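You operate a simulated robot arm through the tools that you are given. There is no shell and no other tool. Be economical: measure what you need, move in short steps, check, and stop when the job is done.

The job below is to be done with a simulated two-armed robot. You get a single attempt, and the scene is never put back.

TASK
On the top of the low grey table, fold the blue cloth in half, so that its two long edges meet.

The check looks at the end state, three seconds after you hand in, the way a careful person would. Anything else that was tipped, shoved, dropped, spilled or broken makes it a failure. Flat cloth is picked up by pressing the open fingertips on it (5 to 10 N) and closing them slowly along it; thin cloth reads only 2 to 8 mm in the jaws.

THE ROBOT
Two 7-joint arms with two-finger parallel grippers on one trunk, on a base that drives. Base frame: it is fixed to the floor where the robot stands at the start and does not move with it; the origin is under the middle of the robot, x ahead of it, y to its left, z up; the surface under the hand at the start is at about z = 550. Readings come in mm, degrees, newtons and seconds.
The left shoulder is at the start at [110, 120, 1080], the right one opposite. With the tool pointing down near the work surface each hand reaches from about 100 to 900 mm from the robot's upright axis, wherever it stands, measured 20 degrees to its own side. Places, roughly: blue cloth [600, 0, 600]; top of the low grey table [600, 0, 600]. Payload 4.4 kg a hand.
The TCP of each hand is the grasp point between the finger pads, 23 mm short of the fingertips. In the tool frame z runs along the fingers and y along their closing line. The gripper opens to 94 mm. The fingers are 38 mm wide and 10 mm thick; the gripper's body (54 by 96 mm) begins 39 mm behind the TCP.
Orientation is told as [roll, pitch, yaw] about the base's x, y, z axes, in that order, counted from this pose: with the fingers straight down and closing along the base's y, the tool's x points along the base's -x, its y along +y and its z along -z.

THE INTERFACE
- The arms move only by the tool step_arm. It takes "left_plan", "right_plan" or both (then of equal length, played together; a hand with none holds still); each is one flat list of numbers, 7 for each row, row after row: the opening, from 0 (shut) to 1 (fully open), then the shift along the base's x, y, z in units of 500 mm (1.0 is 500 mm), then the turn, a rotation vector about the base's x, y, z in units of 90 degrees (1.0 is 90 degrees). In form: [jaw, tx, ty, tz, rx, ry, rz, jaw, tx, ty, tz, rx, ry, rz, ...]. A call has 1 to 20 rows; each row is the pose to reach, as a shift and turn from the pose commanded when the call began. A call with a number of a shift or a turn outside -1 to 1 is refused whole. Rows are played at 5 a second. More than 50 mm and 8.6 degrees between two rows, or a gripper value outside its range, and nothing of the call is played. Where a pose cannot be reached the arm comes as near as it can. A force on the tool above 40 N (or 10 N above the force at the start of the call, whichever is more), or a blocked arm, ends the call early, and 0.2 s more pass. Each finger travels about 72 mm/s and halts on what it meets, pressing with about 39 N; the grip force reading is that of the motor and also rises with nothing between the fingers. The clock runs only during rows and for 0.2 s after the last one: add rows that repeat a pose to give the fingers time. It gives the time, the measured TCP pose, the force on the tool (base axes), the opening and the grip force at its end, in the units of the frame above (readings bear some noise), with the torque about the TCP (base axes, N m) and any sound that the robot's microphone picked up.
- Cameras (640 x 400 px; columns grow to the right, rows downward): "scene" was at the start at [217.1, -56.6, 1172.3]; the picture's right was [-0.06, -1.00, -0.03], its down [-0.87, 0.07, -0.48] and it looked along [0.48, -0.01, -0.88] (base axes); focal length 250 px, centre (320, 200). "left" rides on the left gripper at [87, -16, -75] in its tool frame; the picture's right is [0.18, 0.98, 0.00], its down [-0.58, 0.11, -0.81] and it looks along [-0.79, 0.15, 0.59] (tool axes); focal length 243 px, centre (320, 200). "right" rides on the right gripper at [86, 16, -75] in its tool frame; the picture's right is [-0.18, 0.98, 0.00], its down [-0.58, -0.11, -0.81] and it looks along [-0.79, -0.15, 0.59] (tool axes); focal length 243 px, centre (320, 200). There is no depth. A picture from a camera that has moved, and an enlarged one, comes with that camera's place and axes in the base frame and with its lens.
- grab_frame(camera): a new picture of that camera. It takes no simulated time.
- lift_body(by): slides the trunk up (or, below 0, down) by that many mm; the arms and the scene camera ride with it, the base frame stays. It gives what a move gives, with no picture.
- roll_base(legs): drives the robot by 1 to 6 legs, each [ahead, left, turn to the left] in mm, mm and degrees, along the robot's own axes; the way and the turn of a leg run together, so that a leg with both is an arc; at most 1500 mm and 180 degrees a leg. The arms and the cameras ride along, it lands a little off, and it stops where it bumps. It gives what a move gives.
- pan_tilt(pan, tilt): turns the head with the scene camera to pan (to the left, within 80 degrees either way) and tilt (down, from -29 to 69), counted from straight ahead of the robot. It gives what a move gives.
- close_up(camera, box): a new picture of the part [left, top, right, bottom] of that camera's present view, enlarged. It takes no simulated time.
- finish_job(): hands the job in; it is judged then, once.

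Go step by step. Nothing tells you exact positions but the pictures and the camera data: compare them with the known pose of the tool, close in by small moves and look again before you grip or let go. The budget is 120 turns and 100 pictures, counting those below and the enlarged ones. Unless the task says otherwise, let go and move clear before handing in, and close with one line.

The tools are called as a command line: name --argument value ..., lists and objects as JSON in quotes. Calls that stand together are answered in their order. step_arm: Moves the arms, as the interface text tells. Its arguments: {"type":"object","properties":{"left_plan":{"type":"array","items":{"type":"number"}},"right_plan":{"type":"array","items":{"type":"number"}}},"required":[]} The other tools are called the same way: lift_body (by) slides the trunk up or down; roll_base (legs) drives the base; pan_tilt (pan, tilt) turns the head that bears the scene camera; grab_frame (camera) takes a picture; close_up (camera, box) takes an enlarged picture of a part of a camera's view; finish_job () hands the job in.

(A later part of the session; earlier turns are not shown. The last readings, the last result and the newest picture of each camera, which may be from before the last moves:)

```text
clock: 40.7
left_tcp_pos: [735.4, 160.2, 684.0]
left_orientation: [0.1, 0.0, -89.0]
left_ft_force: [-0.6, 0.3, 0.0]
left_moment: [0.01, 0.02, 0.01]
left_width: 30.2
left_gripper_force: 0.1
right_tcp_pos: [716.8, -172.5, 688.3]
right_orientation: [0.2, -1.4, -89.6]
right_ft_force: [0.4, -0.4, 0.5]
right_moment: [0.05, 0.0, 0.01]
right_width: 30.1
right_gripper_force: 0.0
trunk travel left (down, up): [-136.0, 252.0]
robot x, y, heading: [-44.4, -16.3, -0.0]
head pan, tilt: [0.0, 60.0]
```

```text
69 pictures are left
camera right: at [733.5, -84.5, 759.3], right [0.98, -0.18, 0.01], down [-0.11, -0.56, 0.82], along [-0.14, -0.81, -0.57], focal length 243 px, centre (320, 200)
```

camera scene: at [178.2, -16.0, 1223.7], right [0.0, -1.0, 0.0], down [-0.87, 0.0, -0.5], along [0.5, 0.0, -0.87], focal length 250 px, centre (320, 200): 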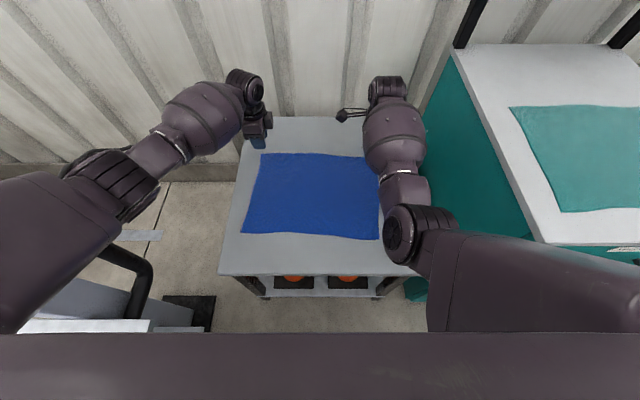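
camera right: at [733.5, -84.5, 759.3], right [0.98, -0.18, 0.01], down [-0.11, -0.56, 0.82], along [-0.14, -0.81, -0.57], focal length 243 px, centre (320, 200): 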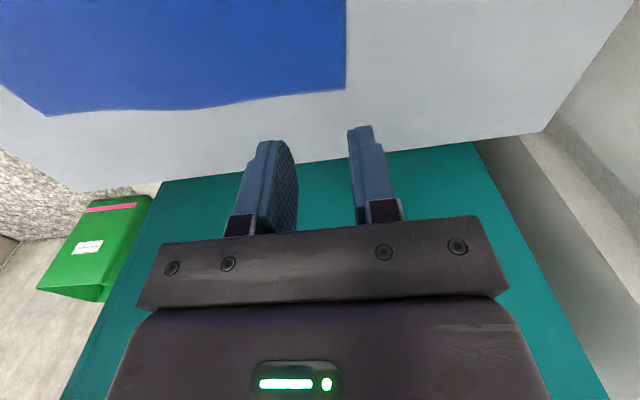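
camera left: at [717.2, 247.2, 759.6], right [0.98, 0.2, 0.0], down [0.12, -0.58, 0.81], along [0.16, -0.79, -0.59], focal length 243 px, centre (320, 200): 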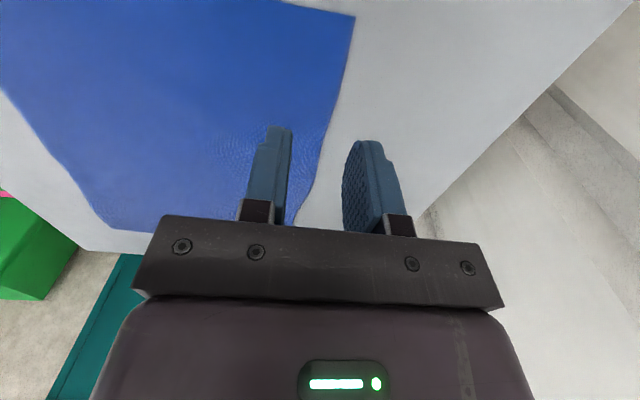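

Wrist views agree: the far edge is at x≈757 under the left hand and x≈740 under the right. I descend to about 15 mm above the cloth.

step_arm --left_plan '[0.32, 0.001, 0.003, -0.07, 0, 0, 0, 0.32, 0.002, 0.006, -0.14, 0, 0, 0, 0.32, 0.002, 0.006, -0.188, 0, 0, 0, 0.32, 0.002, 0.006, -0.188, 0, 0, 0, 0.32, 0.002, 0.006, -0.188, 0, 0, 0]' --right_plan '[0.32, 0.001, -0.015, -0.07, 0.008, 0, 0, 0.32, 0.002, -0.03, -0.14, 0.0156, 0, 0, 0.32, 0.002, -0.03, -0.196, 0.0156, 0, 0, 0.32, 0.002, -0.03, -0.196, 0.0156, 0, 0, 0.32, 0.002, -0.03, -0.196, 0.0156, 0, 0]'

grab_frame --camera "left"

grab_frame --camera "right"

```text
clock: 41.9
left_tcp_pos: [733.6, 162.6, 593.1]
left_orientation: [-0.1, 0.0, -89.2]
left_ft_force: [-0.2, 0.3, -0.5]
left_moment: [0.02, 0.0, -0.02]
left_width: 30.1
left_gripper_force: 0.1
right_tcp_pos: [717.3, -187.7, 588.8]
right_orientation: [0.2, 0.0, -89.6]
right_ft_force: [-0.6, 0.4, -0.6]
right_moment: [0.01, 0.02, 0.03]
right_width: 30.0
right_gripper_force: 0.0
trunk travel left (down, up): [-136.0, 252.0]
robot x, y, heading: [-40.5, -20.1, 0.2]
head pan, tilt: [0.0, 60.0]
```

```text
68 pictures are left
camera left: at [716.6, 250.1, 667.7], right [0.98, 0.2, 0.0], down [0.12, -0.58, 0.81], along [0.16, -0.79, -0.59], focal length 243 px, centre (320, 200)
```

left: 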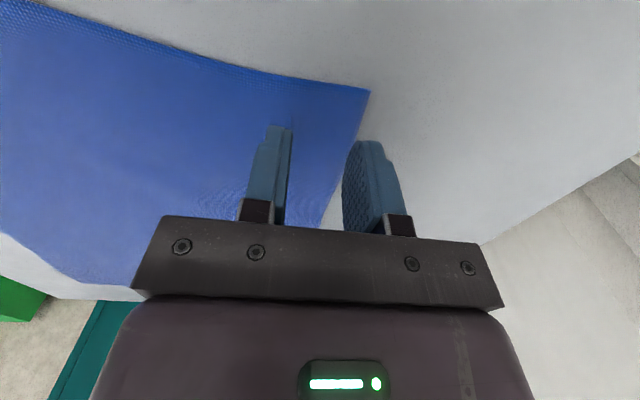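

```text
67 pictures are left
camera right: at [733.5, -100.4, 664.2], right [0.98, -0.18, 0.0], down [-0.11, -0.58, 0.81], along [-0.14, -0.79, -0.59], focal length 243 px, centre (320, 200)
```

right: 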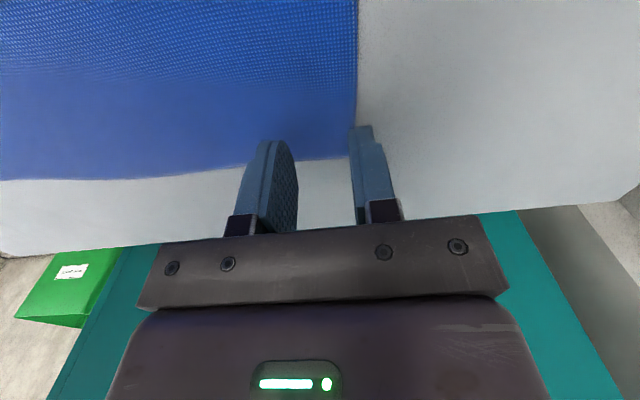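

Both grips line up with the outer finger right at the edge. I lower slowly toward contact.

step_arm --left_plan '[0.32, 0, 0, -0.012, 0, 0, 0, 0.32, 0, 0, -0.024, 0, 0, 0, 0.32, 0, 0, -0.036, 0, 0, 0, 0.32, 0, 0, -0.036, 0, 0, 0, 0.32, 0, 0, -0.036, 0, 0, 0]' --right_plan '[0.32, 0, 0, -0.01, 0, 0, 0, 0.32, 0, 0, -0.02, 0, 0, 0, 0.32, 0, 0, -0.028, 0, 0, 0, 0.32, 0, 0, -0.028, 0, 0, 0, 0.32, 0, 0, -0.028, 0, 0, 0]'

```text
clock: 43.1
left_tcp_pos: [735.3, 164.2, 575.3]
left_orientation: [0.0, 0.0, -89.1]
left_ft_force: [0.0, 0.4, 2.7]
left_moment: [0.03, -0.01, 0.01]
left_width: 30.1
left_gripper_force: 0.0
right_tcp_pos: [717.8, -188.5, 575.7]
right_orientation: [0.3, -0.1, -89.6]
right_ft_force: [-0.1, -0.8, -0.9]
right_moment: [0.03, -0.01, 0.01]
right_width: 29.8
right_gripper_force: 0.1
trunk travel left (down, up): [-136.0, 252.0]
robot x, y, heading: [-42.7, -14.4, 0.0]
head pan, tilt: [0.0, 60.0]
```

The left hand has just touched, at 2.7 N. I press both gently, 1–2 mm at a time.

step_arm --left_plan '[0.32, 0, 0, -0.001, 0, 0, 0, 0.32, 0, 0, -0.002, 0, 0, 0, 0.32, 0, 0, -0.002, 0, 0, 0]' --right_plan '[0.32, 0, 0, -0.002, 0, 0, 0, 0.32, 0, 0, -0.005, 0, 0, 0, 0.32, 0, 0, -0.005, 0, 0, 0]'

```text
clock: 43.9
left_tcp_pos: [736.3, 163.3, 575.4]
left_orientation: [0.1, 0.0, -89.0]
left_ft_force: [1.2, 1.0, 6.8]
left_moment: [0.04, 0.04, 0.03]
left_width: 30.0
left_gripper_force: 0.0
right_tcp_pos: [717.0, -186.3, 574.9]
right_orientation: [0.3, 0.1, -89.6]
right_ft_force: [-1.6, -0.1, 4.6]
right_moment: [-0.05, 0.1, 0.01]
right_width: 30.2
right_gripper_force: 0.0
trunk travel left (down, up): [-136.0, 252.0]
robot x, y, heading: [-45.4, -19.7, 0.1]
head pan, tilt: [0.0, 60.0]
```

Contact is 5–7 N on both. I close slowly while holding that press.

step_arm --left_plan '[0.3, 0, 0, 0, 0, 0, 0, 0.27, 0, 0, 0, 0, 0, 0, 0.24, 0, 0, 0, 0, 0, 0, 0.21, 0, 0, 0, 0, 0, 0, 0.18, 0, 0, 0, 0, 0, 0, 0.15, 0, 0, 0, 0, 0, 0, 0.12, 0, 0, 0, 0, 0, 0, 0.09, 0, 0, 0, 0, 0, 0, 0.06, 0, 0, 0, 0, 0, 0, 0.03, 0, 0, 0, 0, 0, 0, 0, 0, 0, 0, 0, 0, 0, 0, 0, 0, 0, 0, 0, 0]' --right_plan '[0.3, 0, 0, -0.0015, 0, 0, 0, 0.27, 0, 0, -0.0015, 0, 0, 0, 0.24, 0, 0, -0.0015, 0, 0, 0, 0.21, 0, 0, -0.0015, 0, 0, 0, 0.18, 0, 0, -0.0015, 0, 0, 0, 0.15, 0, 0, -0.0015, 0, 0, 0, 0.12, 0, 0, -0.0015, 0, 0, 0, 0.09, 0, 0, -0.0015, 0, 0, 0, 0.06, 0, 0, -0.0015, 0, 0, 0, 0.03, 0, 0, -0.0015, 0, 0, 0, 0, 0, 0, -0.0015, 0, 0, 0, 0, 0, 0, -0.0015, 0, 0, 0]'

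grab_frame --camera "left"

grab_frame --camera "right"

```text
clock: 46.5
left_tcp_pos: [735.7, 163.7, 575.4]
left_orientation: [0.2, 0.0, -89.0]
left_ft_force: [0.1, 0.3, 1.7]
left_moment: [0.02, 0.01, 0.0]
left_width: 0.0
left_gripper_force: 39.0
right_tcp_pos: [717.1, -187.3, 574.4]
right_orientation: [0.4, -0.1, -89.6]
right_ft_force: [-2.5, 1.6, 27.6]
right_moment: [0.04, 0.1, -0.03]
right_width: 0.0
right_gripper_force: 39.5
trunk travel left (down, up): [-136.0, 252.0]
robot x, y, heading: [-45.4, -15.3, 0.0]
head pan, tilt: [0.0, 60.0]
```

```text
66 pictures are left
camera left: at [716.4, 250.6, 650.1], right [0.98, 0.2, 0.0], down [0.12, -0.58, 0.81], along [0.16, -0.79, -0.59], focal length 243 px, centre (320, 200)
```

left: 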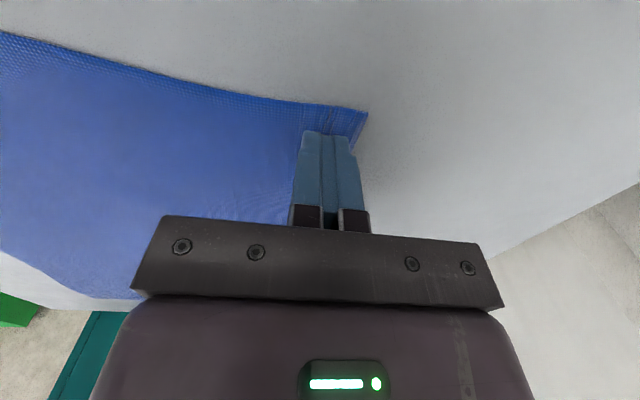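

```text
65 pictures are left
camera right: at [733.1, -100.6, 649.3], right [0.98, -0.18, 0.01], down [-0.11, -0.58, 0.81], along [-0.14, -0.79, -0.59], focal length 243 px, centre (320, 200)
```

right: 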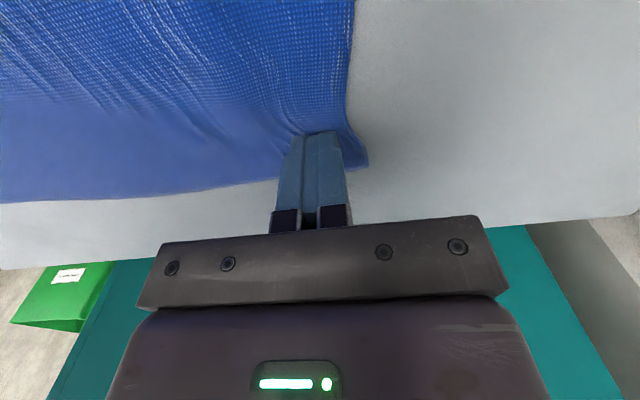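

Both closed on nothing (0 mm), because the fingertips slid over the cloth. I lift, open wider and shift inward so both fingers press fully on the cloth.

step_arm --left_plan '[0, 0, 0, 0.02, 0, 0, 0, 0.25, -0.012, 0, 0.03, 0, 0, 0, 0.5, -0.024, 0, 0.03, 0, 0, 0, 0.5, -0.024, 0, 0.03, 0, 0, 0]' --right_plan '[0, 0, 0, 0.02, 0, 0, 0, 0.25, -0.01, 0, 0.03, 0, 0, 0, 0.5, -0.02, 0, 0.03, 0, 0, 0, 0.5, -0.02, 0, 0.03, 0, 0, 0]'

grab_frame --camera "left"

grab_frame --camera "right"

```text
clock: 47.5
left_tcp_pos: [723.1, 164.2, 587.5]
left_orientation: [0.0, 0.2, -89.0]
left_ft_force: [0.1, 0.1, 0.3]
left_moment: [0.0, 0.01, -0.03]
left_width: 47.1
left_gripper_force: 0.0
right_tcp_pos: [708.3, -187.3, 585.8]
right_orientation: [0.1, 0.0, -89.7]
right_ft_force: [-0.8, 0.5, 0.0]
right_moment: [-0.02, 0.01, -0.01]
right_width: 47.0
right_gripper_force: 0.1
trunk travel left (down, up): [-136.0, 252.0]
robot x, y, heading: [-45.3, -16.8, 0.2]
head pan, tilt: [0.0, 60.0]
```

```text
64 pictures are left
camera left: at [705.5, 250.6, 662.5], right [0.98, 0.2, 0.0], down [0.12, -0.58, 0.81], along [0.16, -0.79, -0.59], focal length 243 px, centre (320, 200)
```

left: 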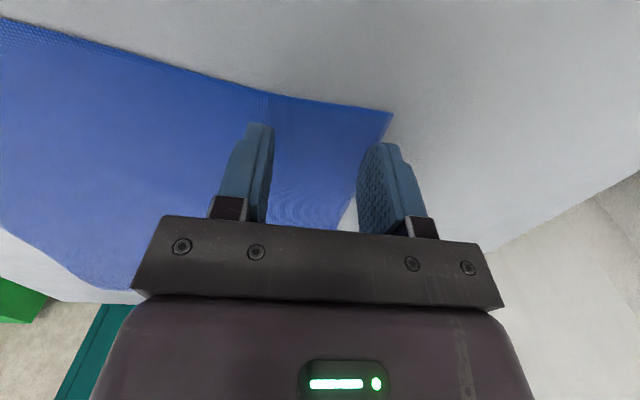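

```text
63 pictures are left
camera right: at [723.6, -101.3, 661.1], right [0.98, -0.18, 0.0], down [-0.11, -0.58, 0.81], along [-0.14, -0.79, -0.59], focal length 243 px, centre (320, 200)
```

right: 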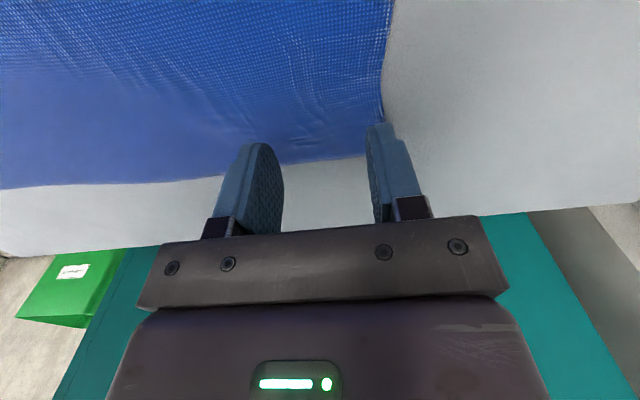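

step_arm --left_plan '[0.5, 0, 0, -0.012, 0, 0, 0, 0.5, 0, 0, -0.022, 0, 0, 0, 0.5, 0, 0, -0.027, 0, 0, 0, 0.5, 0, 0, -0.027, 0, 0, 0]' --right_plan '[0.5, -0.01, 0, -0.008, 0, 0, 0, 0.5, -0.012, 0, -0.016, 0, 0, 0, 0.5, -0.012, 0, -0.024, 0, 0, 0, 0.5, -0.012, 0, -0.024, 0, 0, 0]'

```text
clock: 48.5
left_tcp_pos: [724.1, 164.0, 575.3]
left_orientation: [0.1, 0.1, -89.1]
left_ft_force: [-0.4, 0.7, 3.0]
left_moment: [-0.01, 0.03, -0.01]
left_width: 46.8
left_gripper_force: 0.0
right_tcp_pos: [702.4, -187.3, 575.5]
right_orientation: [0.2, -0.1, -89.6]
right_ft_force: [0.4, 0.4, -0.9]
right_moment: [0.03, -0.04, -0.02]
right_width: 46.9
right_gripper_force: 0.1
trunk travel left (down, up): [-136.0, 252.0]
robot x, y, heading: [-46.0, -15.1, 0.2]
head pan, tilt: [0.0, 60.0]
```

step_arm --left_plan '[0.5, 0, 0, -0.0015, 0, 0, 0, 0.5, 0, 0, -0.003, 0, 0, 0, 0.5, 0, 0, -0.003, 0, 0, 0]' --right_plan '[0.5, 0, 0, -0.003, 0, 0, 0, 0.5, 0, 0, -0.006, 0, 0, 0, 0.5, 0, 0, -0.006, 0, 0, 0]'

```text
clock: 49.3
left_tcp_pos: [724.1, 163.4, 574.7]
left_orientation: [0.2, 0.0, -89.0]
left_ft_force: [0.5, 1.7, 9.4]
left_moment: [0.04, 0.09, -0.01]
left_width: 47.0
left_gripper_force: 0.0
right_tcp_pos: [702.5, -186.9, 574.0]
right_orientation: [0.5, 0.0, -89.7]
right_ft_force: [-0.4, -0.8, 5.8]
right_moment: [-0.06, 0.15, 0.0]
right_width: 47.0
right_gripper_force: 0.1
trunk travel left (down, up): [-136.0, 252.0]
robot x, y, heading: [-43.5, -22.1, 0.3]
head pan, tilt: [0.0, 60.0]
```

Both press properly (9 N and 6 N). I close halfway, slowly, then check.

step_arm --left_plan '[0.47, 0, 0, 0, 0, 0, 0, 0.44, 0, 0, 0, 0, 0, 0, 0.41, 0, 0, 0, 0, 0, 0, 0.38, 0, 0, 0, 0, 0, 0, 0.35, 0, 0, 0, 0, 0, 0, 0.32, 0, 0, 0, 0, 0, 0, 0.29, 0, 0, 0, 0, 0, 0, 0.26, 0, 0, 0, 0, 0, 0]' --right_plan '[0.47, 0, 0, -0.0015, 0, 0, 0, 0.44, 0, 0, -0.0015, 0, 0, 0, 0.41, 0, 0, -0.0015, 0, 0, 0, 0.38, 0, 0, -0.0015, 0, 0, 0, 0.35, 0, 0, -0.0015, 0, 0, 0, 0.32, 0, 0, -0.0015, 0, 0, 0, 0.29, 0, 0, -0.0015, 0, 0, 0, 0.26, 0, 0, -0.0015, 0, 0, 0]'

grab_frame --camera "left"

grab_frame --camera "right"

```text
clock: 51.1
left_tcp_pos: [723.3, 163.7, 575.5]
left_orientation: [0.2, 0.1, -89.1]
left_ft_force: [-0.2, -1.4, 5.4]
left_moment: [0.0, 0.01, 0.02]
left_width: 24.1
left_gripper_force: 0.0
right_tcp_pos: [702.1, -187.3, 575.2]
right_orientation: [0.4, 0.1, -89.6]
right_ft_force: [0.7, 0.9, 25.2]
right_moment: [-0.13, 0.21, 0.01]
right_width: 23.5
right_gripper_force: 0.0
trunk travel left (down, up): [-136.0, 252.0]
robot x, y, heading: [-40.8, -13.3, -0.1]
head pan, tilt: [0.0, 60.0]
```

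```text
62 pictures are left
camera left: at [704.7, 250.3, 649.8], right [0.98, 0.2, 0.0], down [0.12, -0.58, 0.81], along [0.16, -0.79, -0.59], focal length 243 px, centre (320, 200)
```

left: 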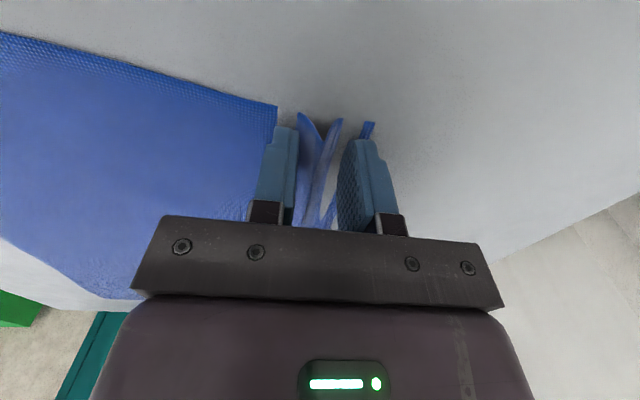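

```text
61 pictures are left
camera right: at [717.9, -100.8, 649.4], right [0.98, -0.18, 0.01], down [-0.11, -0.58, 0.81], along [-0.14, -0.79, -0.59], focal length 243 px, centre (320, 200)
```

right: 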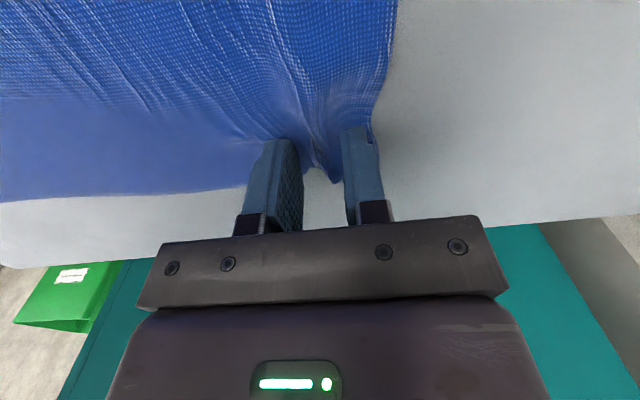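

Ridges of cloth are standing up between both pairs of fingers. I keep closing, easing the right hand's press a little.

step_arm --left_plan '[0.23, 0, 0, 0, 0, 0, 0, 0.2, 0, 0, 0, 0, 0, 0, 0.17, 0, 0, 0, 0, 0, 0, 0.14, 0, 0, 0, 0, 0, 0, 0.11, 0, 0, 0, 0, 0, 0, 0.08, 0, 0, 0, 0, 0, 0, 0.05, 0, 0, 0, 0, 0, 0, 0.02, 0, 0, 0, 0, 0, 0, 0, 0, 0, 0, 0, 0, 0, 0, 0, 0, 0, 0, 0, 0]' --right_plan '[0.23, 0, 0, 0.002, 0, 0, 0, 0.2, 0, 0, 0.003, 0, 0, 0, 0.17, 0, 0, 0.003, 0, 0, 0, 0.14, 0, 0, 0.003, 0, 0, 0, 0.11, 0, 0, 0.003, 0, 0, 0, 0.08, 0, 0, 0.003, 0, 0, 0, 0.05, 0, 0, 0.003, 0, 0, 0, 0.02, 0, 0, 0.003, 0, 0, 0, 0, 0, 0, 0.003, 0, 0, 0, 0, 0, 0, 0.003, 0, 0, 0]'

grab_frame --camera "left"

grab_frame --camera "right"

```text
clock: 53.3
left_tcp_pos: [723.2, 164.2, 574.2]
left_orientation: [0.2, 0.1, -89.2]
left_ft_force: [-0.9, -2.0, 10.9]
left_moment: [-0.06, 0.05, 0.01]
left_width: 2.4
left_gripper_force: 38.7
right_tcp_pos: [701.3, -187.4, 574.4]
right_orientation: [0.3, 0.0, -89.7]
right_ft_force: [-1.3, 1.4, 19.4]
right_moment: [0.07, 0.04, -0.02]
right_width: 2.1
right_gripper_force: 38.9
trunk travel left (down, up): [-136.0, 252.0]
robot x, y, heading: [-43.0, -18.4, 0.2]
head pan, tilt: [0.0, 60.0]
```

```text
60 pictures are left
camera left: at [704.6, 250.1, 649.7], right [0.98, 0.2, 0.0], down [0.12, -0.58, 0.81], along [0.16, -0.79, -0.59], focal length 243 px, centre (320, 200)
```

left: 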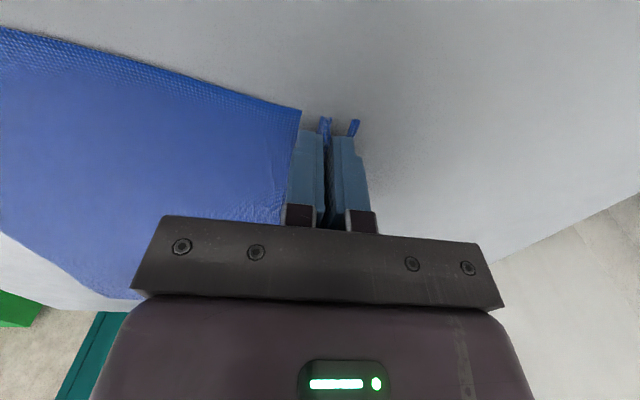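

```text
59 pictures are left
camera right: at [716.9, -100.9, 649.4], right [0.98, -0.18, 0.01], down [-0.11, -0.58, 0.81], along [-0.14, -0.79, -0.59], focal length 243 px, centre (320, 200)
```

right: 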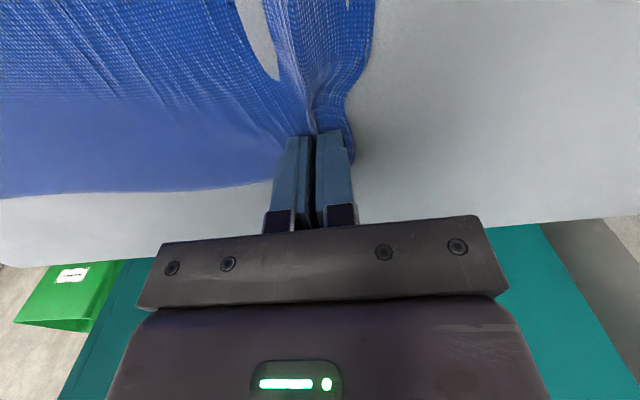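

Both jaws hold cloth now (2.4 and 2.1 mm). I lift both together by about 60 mm, slightly toward the crease, and check.

step_arm --left_plan '[0, -0.004, 0, 0.03, 0, 0, 0, 0, -0.012, 0, 0.06, 0, 0, 0, 0, -0.03, 0, 0.09, 0, 0, 0, 0, -0.05, 0.002, 0.12, 0, 0, 0, 0, -0.05, 0.002, 0.12, 0, 0, 0]' --right_plan '[0, -0.004, 0, 0.03, 0, 0, 0, 0, -0.012, 0, 0.06, 0, 0, 0, 0, -0.03, 0, 0.09, 0, 0, 0, 0, -0.05, 0.002, 0.12, 0, 0, 0, 0, -0.05, 0.002, 0.12, 0, 0, 0]'

grab_frame --camera "scene"

grab_frame --camera "left"

grab_frame --camera "right"

```text
clock: 54.5
left_tcp_pos: [699.5, 165.2, 631.8]
left_orientation: [-0.1, -0.1, -89.1]
left_ft_force: [0.0, -10.7, 0.0]
left_moment: [-0.19, 0.04, -0.02]
left_width: 2.5
left_gripper_force: 38.6
right_tcp_pos: [680.7, -194.6, 635.9]
right_orientation: [0.7, -0.6, -89.8]
right_ft_force: [0.7, 10.3, -0.5]
right_moment: [0.16, -0.01, -0.02]
right_width: 2.6
right_gripper_force: 39.0
trunk travel left (down, up): [-136.0, 252.0]
robot x, y, heading: [-44.8, -19.0, 0.0]
head pan, tilt: [0.0, 60.0]
```

```text
58 pictures are left
camera scene: at [213.4, -16.0, 1223.5], right [0.0, -1.0, 0.0], down [-0.87, 0.0, -0.5], along [0.5, 0.0, -0.87], focal length 250 px, centre (320, 200)
```

scene: 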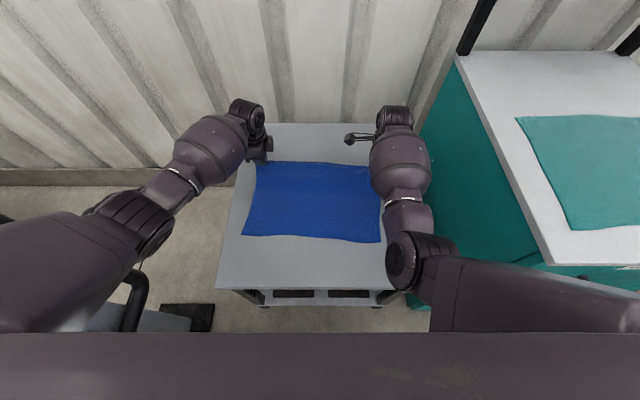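

```text
57 pictures are left
camera left: at [681.9, 251.7, 707.2], right [0.98, 0.2, 0.0], down [0.12, -0.58, 0.81], along [0.16, -0.79, -0.59], focal length 243 px, centre (320, 200)
```

left: 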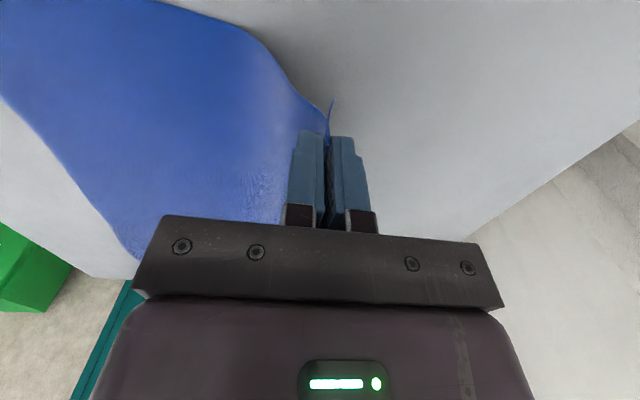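

```text
56 pictures are left
camera right: at [696.4, -106.9, 709.6], right [0.98, -0.18, 0.01], down [-0.11, -0.57, 0.81], along [-0.14, -0.8, -0.58], focal length 243 px, centre (320, 200)
```

right: 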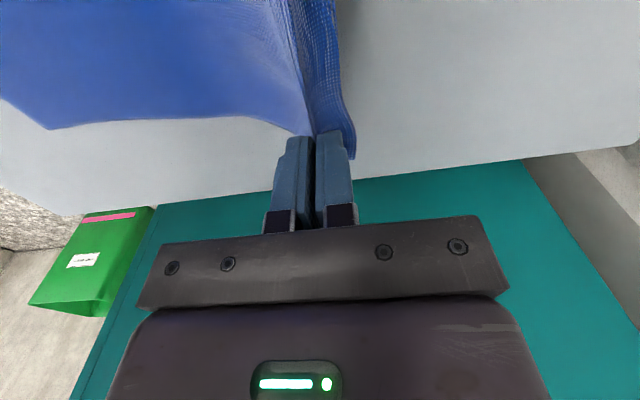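

Both corners are held and lifted, with about 10 N of tension between the hands. I zoom in to re-measure the near edge.

close_up --camera "scene" --box '[210, 110, 420, 300]'

```text
2.11 times, centred on (315, 205) of scene
camera zoom: at [213.4, -16.0, 1223.5], right [0.0, -1.0, 0.0], down [-0.87, 0.0, -0.5], along [0.5, 0.0, -0.87], focal length 526 px, centre (330, 190)
```

zoom: 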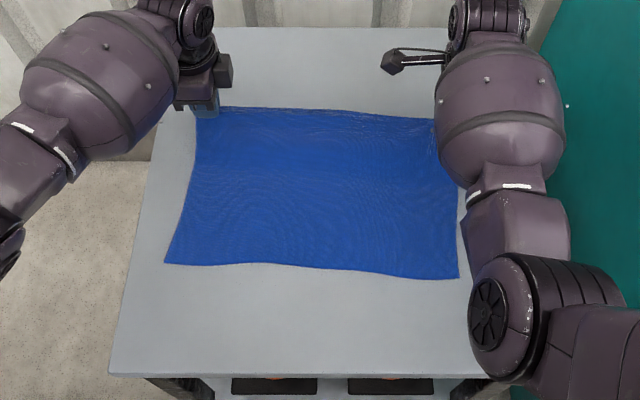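

The cloth slid about 29 mm forward as a whole; its near edge now runs from (487, 210) to (465, -188). I sweep both hands back over the crease in an arc, tilting the fingers forward, and stop partway to check.

step_arm --left_plan '[0, -0.022, 0.002, 0.018, 0, -0.039, 0, 0, -0.046, 0.004, 0.032, 0, -0.078, 0, 0, -0.073, 0.006, 0.042, 0, -0.117, 0, 0, -0.101, 0.008, 0.051, 0, -0.156, 0, 0, -0.129, 0.01, 0.054, 0, -0.194, 0, 0, -0.156, 0.012, 0.055, 0, -0.233, 0, 0, -0.184, 0.014, 0.049, 0, -0.272, 0, 0, -0.212, 0.016, 0.041, 0, -0.311, 0]' --right_plan '[0, -0.022, 0.01, 0.018, 0, -0.039, 0, 0, -0.046, 0.016, 0.032, 0, -0.078, 0, 0, -0.073, 0.02, 0.042, 0, -0.117, 0, 0, -0.101, 0.024, 0.051, 0, -0.156, 0, 0, -0.129, 0.028, 0.054, 0, -0.194, 0, 0, -0.156, 0.032, 0.055, 0, -0.233, 0, 0, -0.184, 0.034, 0.049, 0, -0.272, 0, 0, -0.212, 0.036, 0.041, 0, -0.311, 0]'

grab_frame --camera "scene"

grab_frame --camera "left"

```text
clock: 55.1
left_tcp_pos: [680.3, 155.6, 649.6]
left_orientation: [6.4, -1.3, -89.8]
left_ft_force: [0.1, -22.0, 1.1]
left_moment: [-0.46, 0.02, -0.01]
left_width: 2.5
left_gripper_force: 39.3
right_tcp_pos: [681.4, -216.2, 669.3]
right_orientation: [9.1, -3.4, -90.2]
right_ft_force: [0.0, 22.3, -2.4]
right_moment: [0.49, 0.02, 0.09]
right_width: 1.8
right_gripper_force: 38.8
trunk travel left (down, up): [-136.0, 252.0]
robot x, y, heading: [-45.0, -14.3, 0.0]
head pan, tilt: [0.0, 60.0]
stopped in row 2 (left hand): the force on the tool passed its limit at 45 N (the readings are from after the stop); the commanded pose is now the measured one
```

```text
54 pictures are left
camera scene: at [213.3, -16.0, 1223.6], right [0.0, -1.0, 0.0], down [-0.87, 0.0, -0.5], along [0.5, 0.0, -0.87], focal length 250 px, centre (320, 200)
```

scene: 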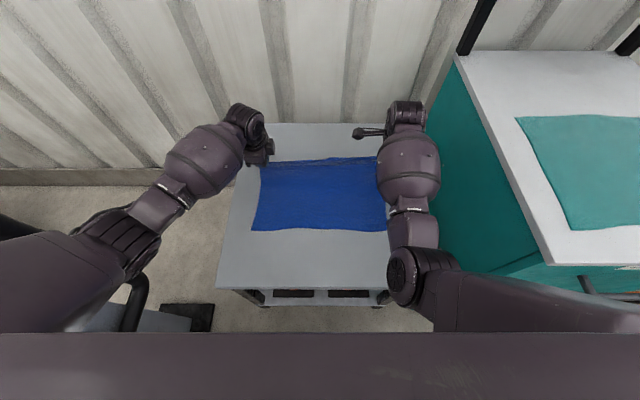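

```text
53 pictures are left
camera left: at [654.5, 243.3, 720.2], right [0.98, 0.19, 0.11], down [0.02, -0.56, 0.83], along [0.22, -0.8, -0.55], focal length 243 px, centre (320, 200)
```

left: 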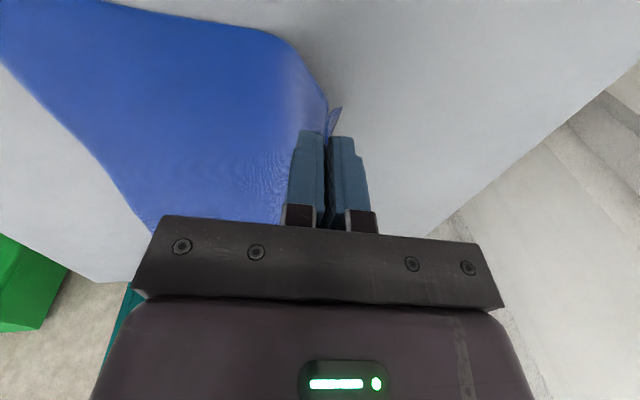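

The right arm drifted outward by about 30 mm; its elbow seems to press on the robot's own chest. I ease the tension by returning to vertical, and will then use the base and trunk for the big motions.

step_arm --left_plan '[0, 0, -0.006, 0, 0, 0.035, 0, 0, 0, -0.012, 0, 0, 0.071, 0, 0, 0, -0.016, 0, 0, 0.071, 0, 0, 0, -0.016, 0, 0, 0.071, 0]' --right_plan '[0, 0, 0.01, -0.02, 0.019, 0.05, 0, 0, 0, 0.02, -0.04, 0.038, 0.1, 0, 0, 0, 0.026, -0.04, 0.038, 0.1, 0, 0, 0, 0.026, -0.04, 0.038, 0.1, 0]'

pan_tilt --pan -30 --tilt 69

grab_frame --camera "scene"

```text
clock: 56.1
left_tcp_pos: [678.9, 151.8, 647.8]
left_orientation: [-0.1, -0.7, -89.4]
left_ft_force: [-1.0, -6.5, -0.4]
left_moment: [-0.12, -0.06, 0.02]
left_width: 2.4
left_gripper_force: 38.6
right_tcp_pos: [680.9, -211.4, 649.5]
right_orientation: [0.1, -1.4, -89.7]
right_ft_force: [-0.4, 6.5, -0.8]
right_moment: [0.11, -0.03, -0.05]
right_width: 1.7
right_gripper_force: 38.8
trunk travel left (down, up): [-136.0, 252.0]
robot x, y, heading: [-44.1, -14.9, 0.1]
head pan, tilt: [0.0, 60.0]
```

```text
clock: 57.1
left_tcp_pos: [677.4, 151.4, 647.6]
left_orientation: [-0.1, -0.8, -89.4]
left_ft_force: [-0.1, -6.6, -0.4]
left_moment: [-0.13, -0.04, -0.04]
left_width: 2.5
left_gripper_force: 39.0
right_tcp_pos: [682.2, -212.1, 650.3]
right_orientation: [0.2, -1.4, -89.7]
right_ft_force: [0.6, 6.8, -0.2]
right_moment: [0.16, -0.03, -0.04]
right_width: 2.0
right_gripper_force: 38.9
trunk travel left (down, up): [-136.0, 252.0]
robot x, y, heading: [-45.2, -14.2, -0.1]
head pan, tilt: [-30.0, 68.8]
```

```text
52 pictures are left
camera scene: at [195.0, -43.8, 1214.3], right [-0.5, -0.87, 0.0], down [-0.81, 0.46, -0.36], along [0.31, -0.18, -0.93], focal length 250 px, centre (320, 200)
```

scene: 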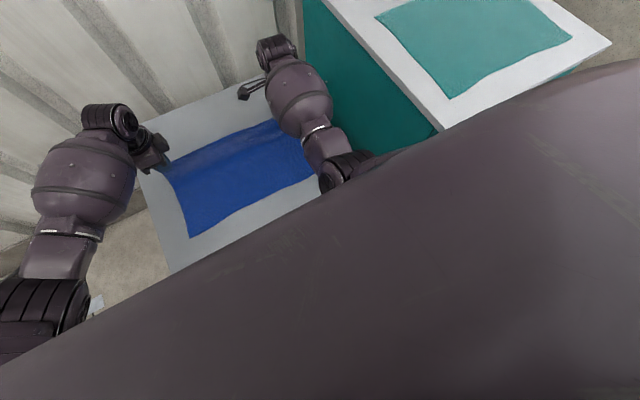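

pan_tilt --pan 0 --tilt 60

close_up --camera "scene" --box '[210, 110, 420, 300]'

```text
clock: 58.0
left_tcp_pos: [678.8, 150.4, 647.7]
left_orientation: [0.0, -0.8, -89.5]
left_ft_force: [0.8, -6.5, 0.4]
left_moment: [-0.11, -0.01, 0.0]
left_width: 2.5
left_gripper_force: 39.1
right_tcp_pos: [683.7, -212.4, 652.6]
right_orientation: [0.2, -1.4, -89.9]
right_ft_force: [-0.1, 7.2, 0.5]
right_moment: [0.15, -0.02, -0.06]
right_width: 2.0
right_gripper_force: 39.1
trunk travel left (down, up): [-136.0, 252.0]
robot x, y, heading: [-44.1, -18.0, 0.3]
head pan, tilt: [0.0, 60.0]
```

```text
2.11 times, centred on (315, 205) of scene
camera zoom: at [213.1, -15.9, 1223.7], right [0.0, -1.0, 0.0], down [-0.87, 0.0, -0.5], along [0.5, 0.0, -0.87], focal length 526 px, centre (330, 190)
```

zoom: 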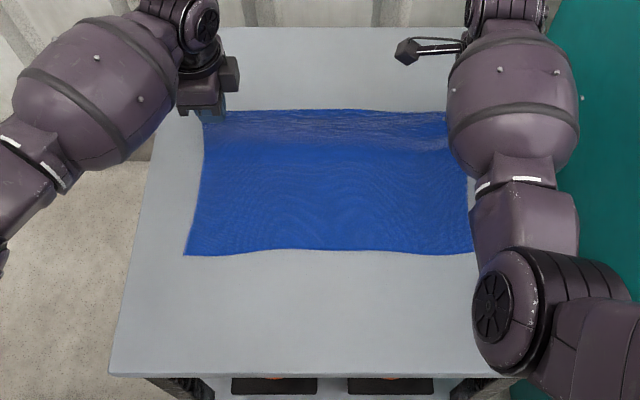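

The near edge is now square at x≈500, from y=186 to y=-210. I bring the left hand in a little, lift 10 mm, then roll the base back so both hands carry the edge over the crease.

step_arm --left_plan '[0, 0, -0.016, 0, 0, 0, 0, 0, 0, -0.032, 0, 0, 0, 0, 0, 0, -0.032, 0, 0, 0, 0]'

lift_body --by 10

roll_base --legs '[[-60, 26, 0]]'

grab_frame --camera "scene"

```text
clock: 58.8
left_tcp_pos: [678.1, 135.9, 648.4]
left_orientation: [-0.1, -0.8, -89.4]
left_ft_force: [0.3, 1.0, -0.2]
left_moment: [0.02, -0.04, 0.03]
left_width: 2.7
left_gripper_force: 39.1
right_tcp_pos: [682.9, -214.5, 651.1]
right_orientation: [0.3, -1.4, -90.0]
right_ft_force: [-0.3, 0.6, 0.3]
right_moment: [-0.02, -0.03, 0.01]
right_width: 1.7
right_gripper_force: 38.7
trunk travel left (down, up): [-136.0, 252.0]
robot x, y, heading: [-45.7, -18.5, -0.0]
head pan, tilt: [0.0, 60.0]
```

```text
clock: 59.4
left_tcp_pos: [679.4, 136.7, 655.6]
left_orientation: [-0.2, -0.7, -89.5]
left_ft_force: [-0.3, -3.8, -0.6]
left_moment: [-0.09, -0.02, 0.02]
left_width: 2.7
left_gripper_force: 38.4
right_tcp_pos: [686.1, -222.5, 663.4]
right_orientation: [0.7, -4.0, -88.7]
right_ft_force: [0.3, 2.3, -1.3]
right_moment: [0.06, -0.01, 0.01]
right_width: 1.9
right_gripper_force: 39.5
trunk travel left (down, up): [-146.0, 242.0]
robot x, y, heading: [-41.3, -14.3, 0.0]
head pan, tilt: [0.0, 60.0]
```

```text
clock: 60.4
left_tcp_pos: [616.8, 161.4, 659.8]
left_orientation: [0.0, -0.8, -89.4]
left_ft_force: [0.5, -4.5, -0.1]
left_moment: [-0.12, -0.07, 0.01]
left_width: 2.9
left_gripper_force: 38.7
right_tcp_pos: [624.7, -198.1, 664.5]
right_orientation: [0.9, -4.0, -88.9]
right_ft_force: [-0.3, 4.8, 0.5]
right_moment: [0.08, -0.05, 0.0]
right_width: 2.1
right_gripper_force: 39.5
trunk travel left (down, up): [-146.0, 242.0]
robot x, y, heading: [-105.9, 11.5, 0.4]
head pan, tilt: [0.0, 60.0]
```

```text
50 pictures are left
camera scene: at [141.0, 10.2, 1235.9], right [0.0, -1.0, 0.0], down [-0.87, 0.0, -0.5], along [0.5, 0.0, -0.87], focal length 250 px, centre (320, 200)
```

scene: 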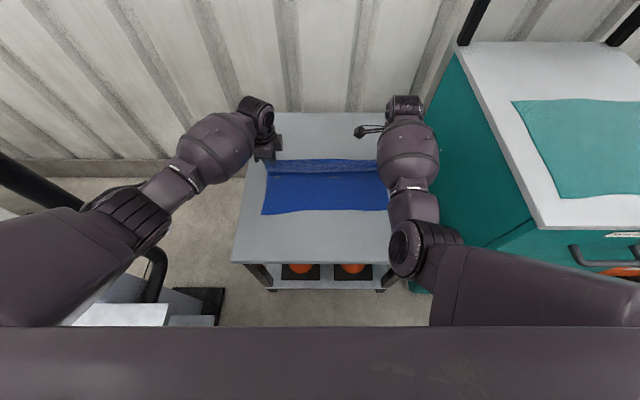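

The far edge is coming over nicely. I lower 25 mm, roll back 35 mm and lower again, following the arc.

lift_body --by -25

roll_base --legs '[[-33, 0, -0.4]]'

close_up --camera "scene" --box '[210, 90, 420, 280]'

```text
clock: 61.1
left_tcp_pos: [617.4, 162.7, 636.2]
left_orientation: [0.1, -0.8, -89.2]
left_ft_force: [0.3, -6.3, 0.6]
left_moment: [-0.14, -0.02, 0.0]
left_width: 2.3
left_gripper_force: 38.8
right_tcp_pos: [627.8, -197.3, 643.9]
right_orientation: [1.5, -7.6, -85.8]
right_ft_force: [-0.3, 7.0, 1.1]
right_moment: [0.18, -0.03, -0.02]
right_width: 2.1
right_gripper_force: 38.6
trunk travel left (down, up): [-121.0, 267.0]
robot x, y, heading: [-105.0, 9.6, 0.1]
head pan, tilt: [0.0, 60.0]
```

```text
clock: 62.0
left_tcp_pos: [586.3, 156.6, 634.2]
left_orientation: [0.0, -0.8, -89.8]
left_ft_force: [0.5, -8.8, -0.4]
left_moment: [-0.2, -0.02, 0.01]
left_width: 2.7
left_gripper_force: 39.4
right_tcp_pos: [594.9, -205.8, 644.0]
right_orientation: [1.3, -7.4, -86.5]
right_ft_force: [-0.1, 8.6, 0.4]
right_moment: [0.2, -0.01, 0.02]
right_width: 2.2
right_gripper_force: 38.6
trunk travel left (down, up): [-121.0, 267.0]
robot x, y, heading: [-138.2, 8.7, -0.1]
head pan, tilt: [0.0, 60.0]
```

```text
2.11 times, centred on (315, 185) of scene
camera zoom: at [134.3, 8.3, 1205.6], right [0.0, -1.0, 0.0], down [-0.87, 0.0, -0.5], along [0.5, 0.0, -0.87], focal length 526 px, centre (330, 232)
```

zoom: 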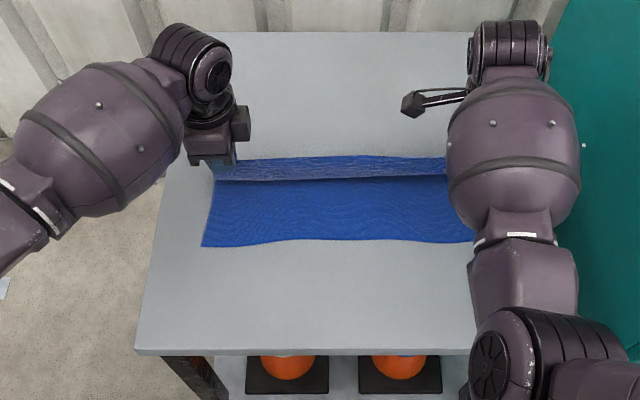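

I'm near the end of the arc, with the near edge still at x≈490–498. I lower both hands with the arms, and straighten the right hand's tilt.

step_arm --left_plan '[0, 0, 0, -0.014, 0, 0, 0, 0, -0.006, 0, -0.028, 0, 0, 0, 0, -0.012, 0, -0.042, 0, 0, 0, 0, -0.02, 0, -0.056, 0, 0, 0, 0, -0.02, 0, -0.056, 0, 0, 0]' --right_plan '[0, 0, 0.006, -0.018, 0.02, 0, -0.01, 0, -0.006, 0.012, -0.036, 0.04, 0, -0.02, 0, -0.012, 0.018, -0.054, 0.06, 0, -0.03, 0, -0.02, 0.024, -0.072, 0.08, 0, -0.04, 0, -0.02, 0.024, -0.072, 0.08, 0, -0.04]'

grab_frame --camera "right"

grab_frame --camera "left"

```text
clock: 63.2
left_tcp_pos: [577.3, 155.0, 604.7]
left_orientation: [0.0, -0.9, -89.8]
left_ft_force: [1.0, -15.4, 0.5]
left_moment: [-0.33, -0.04, 0.04]
left_width: 2.7
left_gripper_force: 38.9
right_tcp_pos: [591.3, -212.4, 613.2]
right_orientation: [2.4, -3.8, -89.1]
right_ft_force: [-1.4, 15.1, -0.8]
right_moment: [0.34, 0.03, 0.02]
right_width: 2.2
right_gripper_force: 38.6
trunk travel left (down, up): [-121.0, 267.0]
robot x, y, heading: [-139.5, 9.1, -0.1]
head pan, tilt: [0.0, 60.0]
```

```text
48 pictures are left
camera right: at [603.4, -120.9, 682.8], right [0.98, -0.16, 0.05], down [-0.13, -0.53, 0.84], along [-0.11, -0.83, -0.54], focal length 243 px, centre (320, 200)
```

right: 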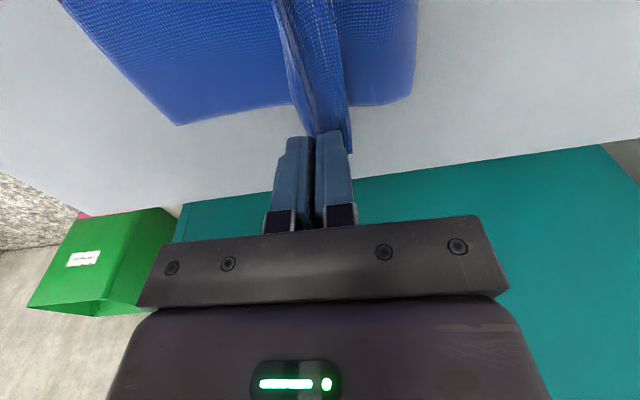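

```text
47 pictures are left
camera left: at [560.1, 243.1, 679.9], right [0.98, 0.19, 0.0], down [0.11, -0.57, 0.82], along [0.15, -0.8, -0.58], focal length 243 px, centre (320, 200)
```

left: 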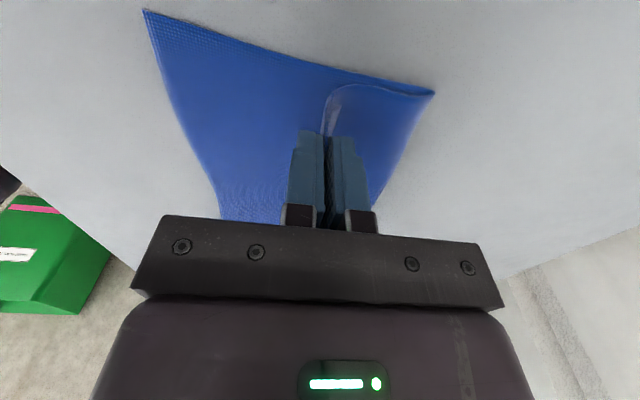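

The lower layer is lying well: near corners at (491, 190) and (501, -213), crease at x≈640. I slacken the left hand, then roll back and left to bring both grips over their targets.

step_arm --left_plan '[0, 0, -0.015, 0, 0, 0, 0, 0, 0, -0.032, 0, 0, 0, 0, 0, 0, -0.032, 0, 0, 0, 0]'

roll_base --legs '[[-33, 22, 0]]'

grab_frame --camera "right"

grab_frame --camera "left"

```text
clock: 64.0
left_tcp_pos: [576.2, 142.1, 605.6]
left_orientation: [-0.1, -0.6, -89.8]
left_ft_force: [0.0, -3.1, 0.3]
left_moment: [-0.04, -0.04, 0.01]
left_width: 2.4
left_gripper_force: 38.8
right_tcp_pos: [588.1, -217.1, 611.3]
right_orientation: [2.2, -3.9, -89.5]
right_ft_force: [-0.2, 2.9, -0.2]
right_moment: [0.06, 0.02, -0.03]
right_width: 1.9
right_gripper_force: 39.5
trunk travel left (down, up): [-121.0, 267.0]
robot x, y, heading: [-136.1, 13.2, -0.1]
head pan, tilt: [0.0, 60.0]
```

```text
clock: 64.9
left_tcp_pos: [544.3, 163.6, 605.5]
left_orientation: [0.0, -0.8, -89.8]
left_ft_force: [-0.2, -2.8, 0.8]
left_moment: [-0.06, -0.04, 0.05]
left_width: 2.6
left_gripper_force: 39.4
right_tcp_pos: [556.0, -195.7, 612.6]
right_orientation: [2.2, -3.9, -89.6]
right_ft_force: [-1.0, 2.3, -1.2]
right_moment: [0.08, -0.03, 0.02]
right_width: 1.9
right_gripper_force: 38.4
trunk travel left (down, up): [-121.0, 267.0]
robot x, y, heading: [-173.7, 30.6, -0.2]
head pan, tilt: [0.0, 60.0]
```

```text
46 pictures are left
camera right: at [570.2, -104.4, 681.1], right [0.98, -0.17, 0.05], down [-0.14, -0.53, 0.84], along [-0.12, -0.83, -0.54], focal length 243 px, centre (320, 200)
```

right: 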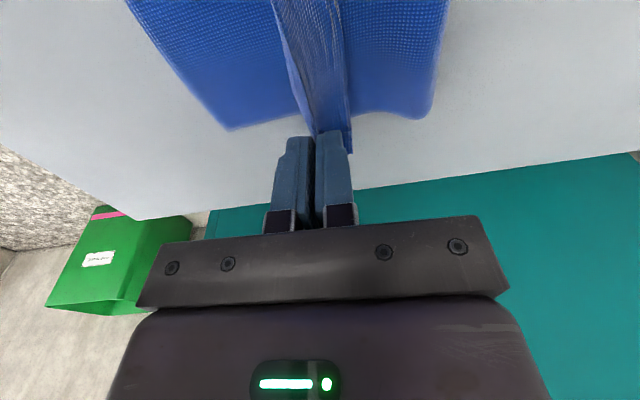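

```text
45 pictures are left
camera left: at [527.1, 250.4, 680.0], right [0.98, 0.19, 0.0], down [0.11, -0.57, 0.81], along [0.15, -0.8, -0.58], focal length 243 px, centre (320, 200)
```

left: 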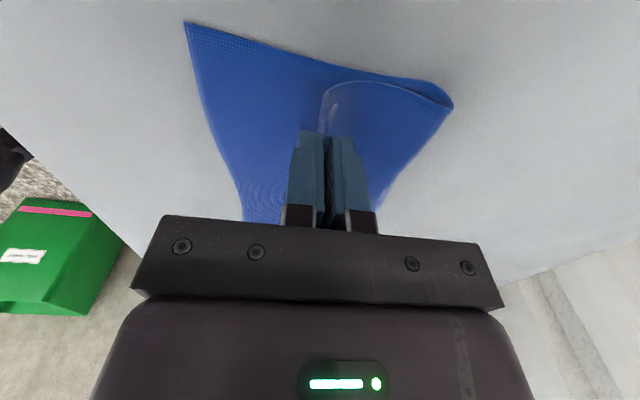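

Both grips are over their targets. I lower them onto the lower layer.

step_arm --left_plan '[0, 0, 0, -0.012, 0, 0, 0, 0, 0, 0, -0.024, 0, 0, 0, 0, 0, 0, -0.036, 0, 0, 0, 0, 0, 0, -0.048, 0, 0, 0, 0, 0, 0, -0.048, 0, 0, 0]' --right_plan '[0, 0, 0.002, -0.015, 0, 0, 0, 0, 0, 0.004, -0.03, 0, 0, 0, 0, 0, 0.006, -0.045, 0, 0, 0, 0, 0, 0.008, -0.06, 0, 0, 0, 0, 0, 0.008, -0.06, 0, 0, 0]'

close_up --camera "scene" --box '[210, 70, 430, 270]'

```text
clock: 66.1
left_tcp_pos: [544.3, 161.2, 582.3]
left_orientation: [-0.1, -0.9, -89.8]
left_ft_force: [0.2, -2.1, 0.6]
left_moment: [-0.06, 0.0, 0.02]
left_width: 2.4
left_gripper_force: 39.5
right_tcp_pos: [555.6, -192.6, 580.8]
right_orientation: [2.1, -4.5, -89.1]
right_ft_force: [-1.5, 2.1, 7.1]
right_moment: [0.18, 0.03, 0.02]
right_width: 2.4
right_gripper_force: 39.2
trunk travel left (down, up): [-121.0, 267.0]
robot x, y, heading: [-173.9, 29.6, -0.1]
head pan, tilt: [0.0, 60.0]
```

```text
2.00 times, centred on (320, 170) of scene
camera zoom: at [101.8, 30.5, 1205.7], right [0.0, -1.0, 0.0], down [-0.87, 0.0, -0.5], along [0.5, 0.0, -0.87], focal length 499 px, centre (320, 260)
```

zoom: 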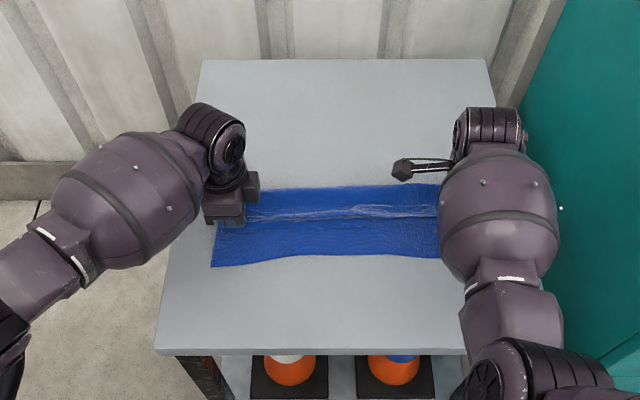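

The edge is over, but a strip of hem seems folded back on top because I pinched well inside the edge. I release gently, rise, and look at how it lies.

step_arm --left_plan '[0.05, 0, 0, 0, 0, 0, 0, 0.15, 0, 0, 0.004, 0, 0, 0, 0.3, 0, 0, 0.01, 0, 0, 0, 0.4, 0, 0, 0.05, 0, 0, 0, 0.4, 0, 0, 0.13, 0, 0, 0, 0.4, 0, 0, 0.22, 0, 0, 0, 0.4, 0, 0, 0.22, 0, 0, 0]' --right_plan '[0.05, 0, 0, 0.006, 0, 0, 0, 0.15, 0, 0, 0.01, 0, 0, 0, 0.3, 0, 0, 0.016, 0, 0, 0, 0.4, 0, 0, 0.05, 0, 0, 0, 0.4, 0, 0, 0.13, 0, 0, 0, 0.4, 0, 0, 0.22, 0, 0, 0, 0.4, 0, 0, 0.22, 0, 0, 0]'

close_up --camera "scene" --box '[230, 90, 410, 220]'

grab_frame --camera "left"

grab_frame --camera "right"

```text
clock: 67.7
left_tcp_pos: [543.2, 162.3, 689.2]
left_orientation: [0.0, -0.8, -89.8]
left_ft_force: [1.1, 0.1, 0.8]
left_moment: [-0.02, -0.01, 0.03]
left_width: 37.4
left_gripper_force: 0.1
right_tcp_pos: [560.2, -204.7, 697.3]
right_orientation: [2.5, -7.7, -88.2]
right_ft_force: [0.5, -0.3, -0.7]
right_moment: [0.01, 0.02, -0.02]
right_width: 37.8
right_gripper_force: 0.1
trunk travel left (down, up): [-121.0, 267.0]
robot x, y, heading: [-168.8, 29.7, -0.3]
head pan, tilt: [0.0, 60.0]
```

```text
3.08 times, centred on (320, 155) of scene
camera zoom: at [103.4, 30.2, 1204.9], right [0.0, -1.0, 0.0], down [-0.87, 0.0, -0.5], along [0.5, 0.0, -0.87], focal length 768 px, centre (320, 338)
```

zoom: 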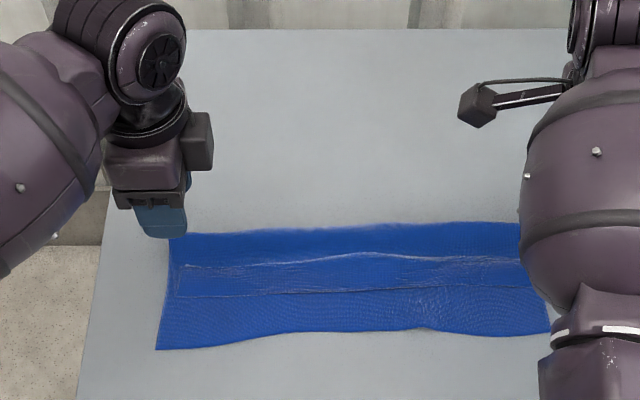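

```text
42 pictures are left
camera left: at [527.5, 250.2, 764.0], right [0.98, 0.19, -0.01], down [0.11, -0.57, 0.81], along [0.15, -0.8, -0.58], focal length 243 px, centre (320, 200)
```

left: 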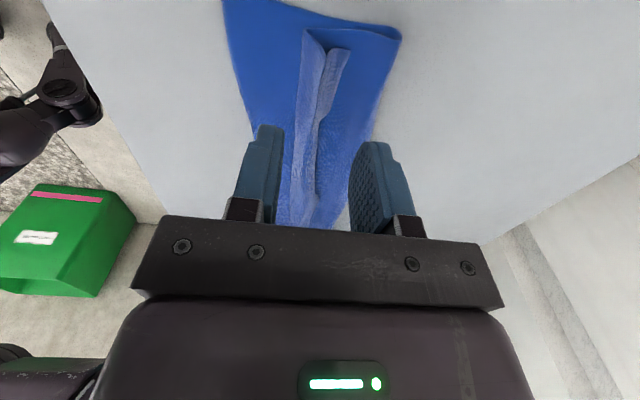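

```text
41 pictures are left
camera right: at [570.8, -109.1, 760.0], right [0.99, -0.15, 0.07], down [-0.13, -0.47, 0.87], along [-0.09, -0.87, -0.49], focal length 243 px, centre (320, 200)
```

right: 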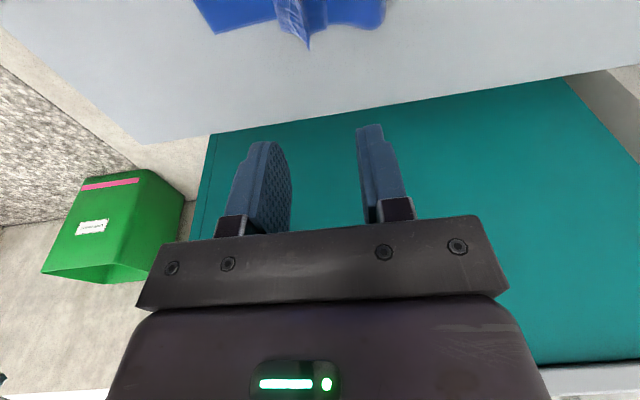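

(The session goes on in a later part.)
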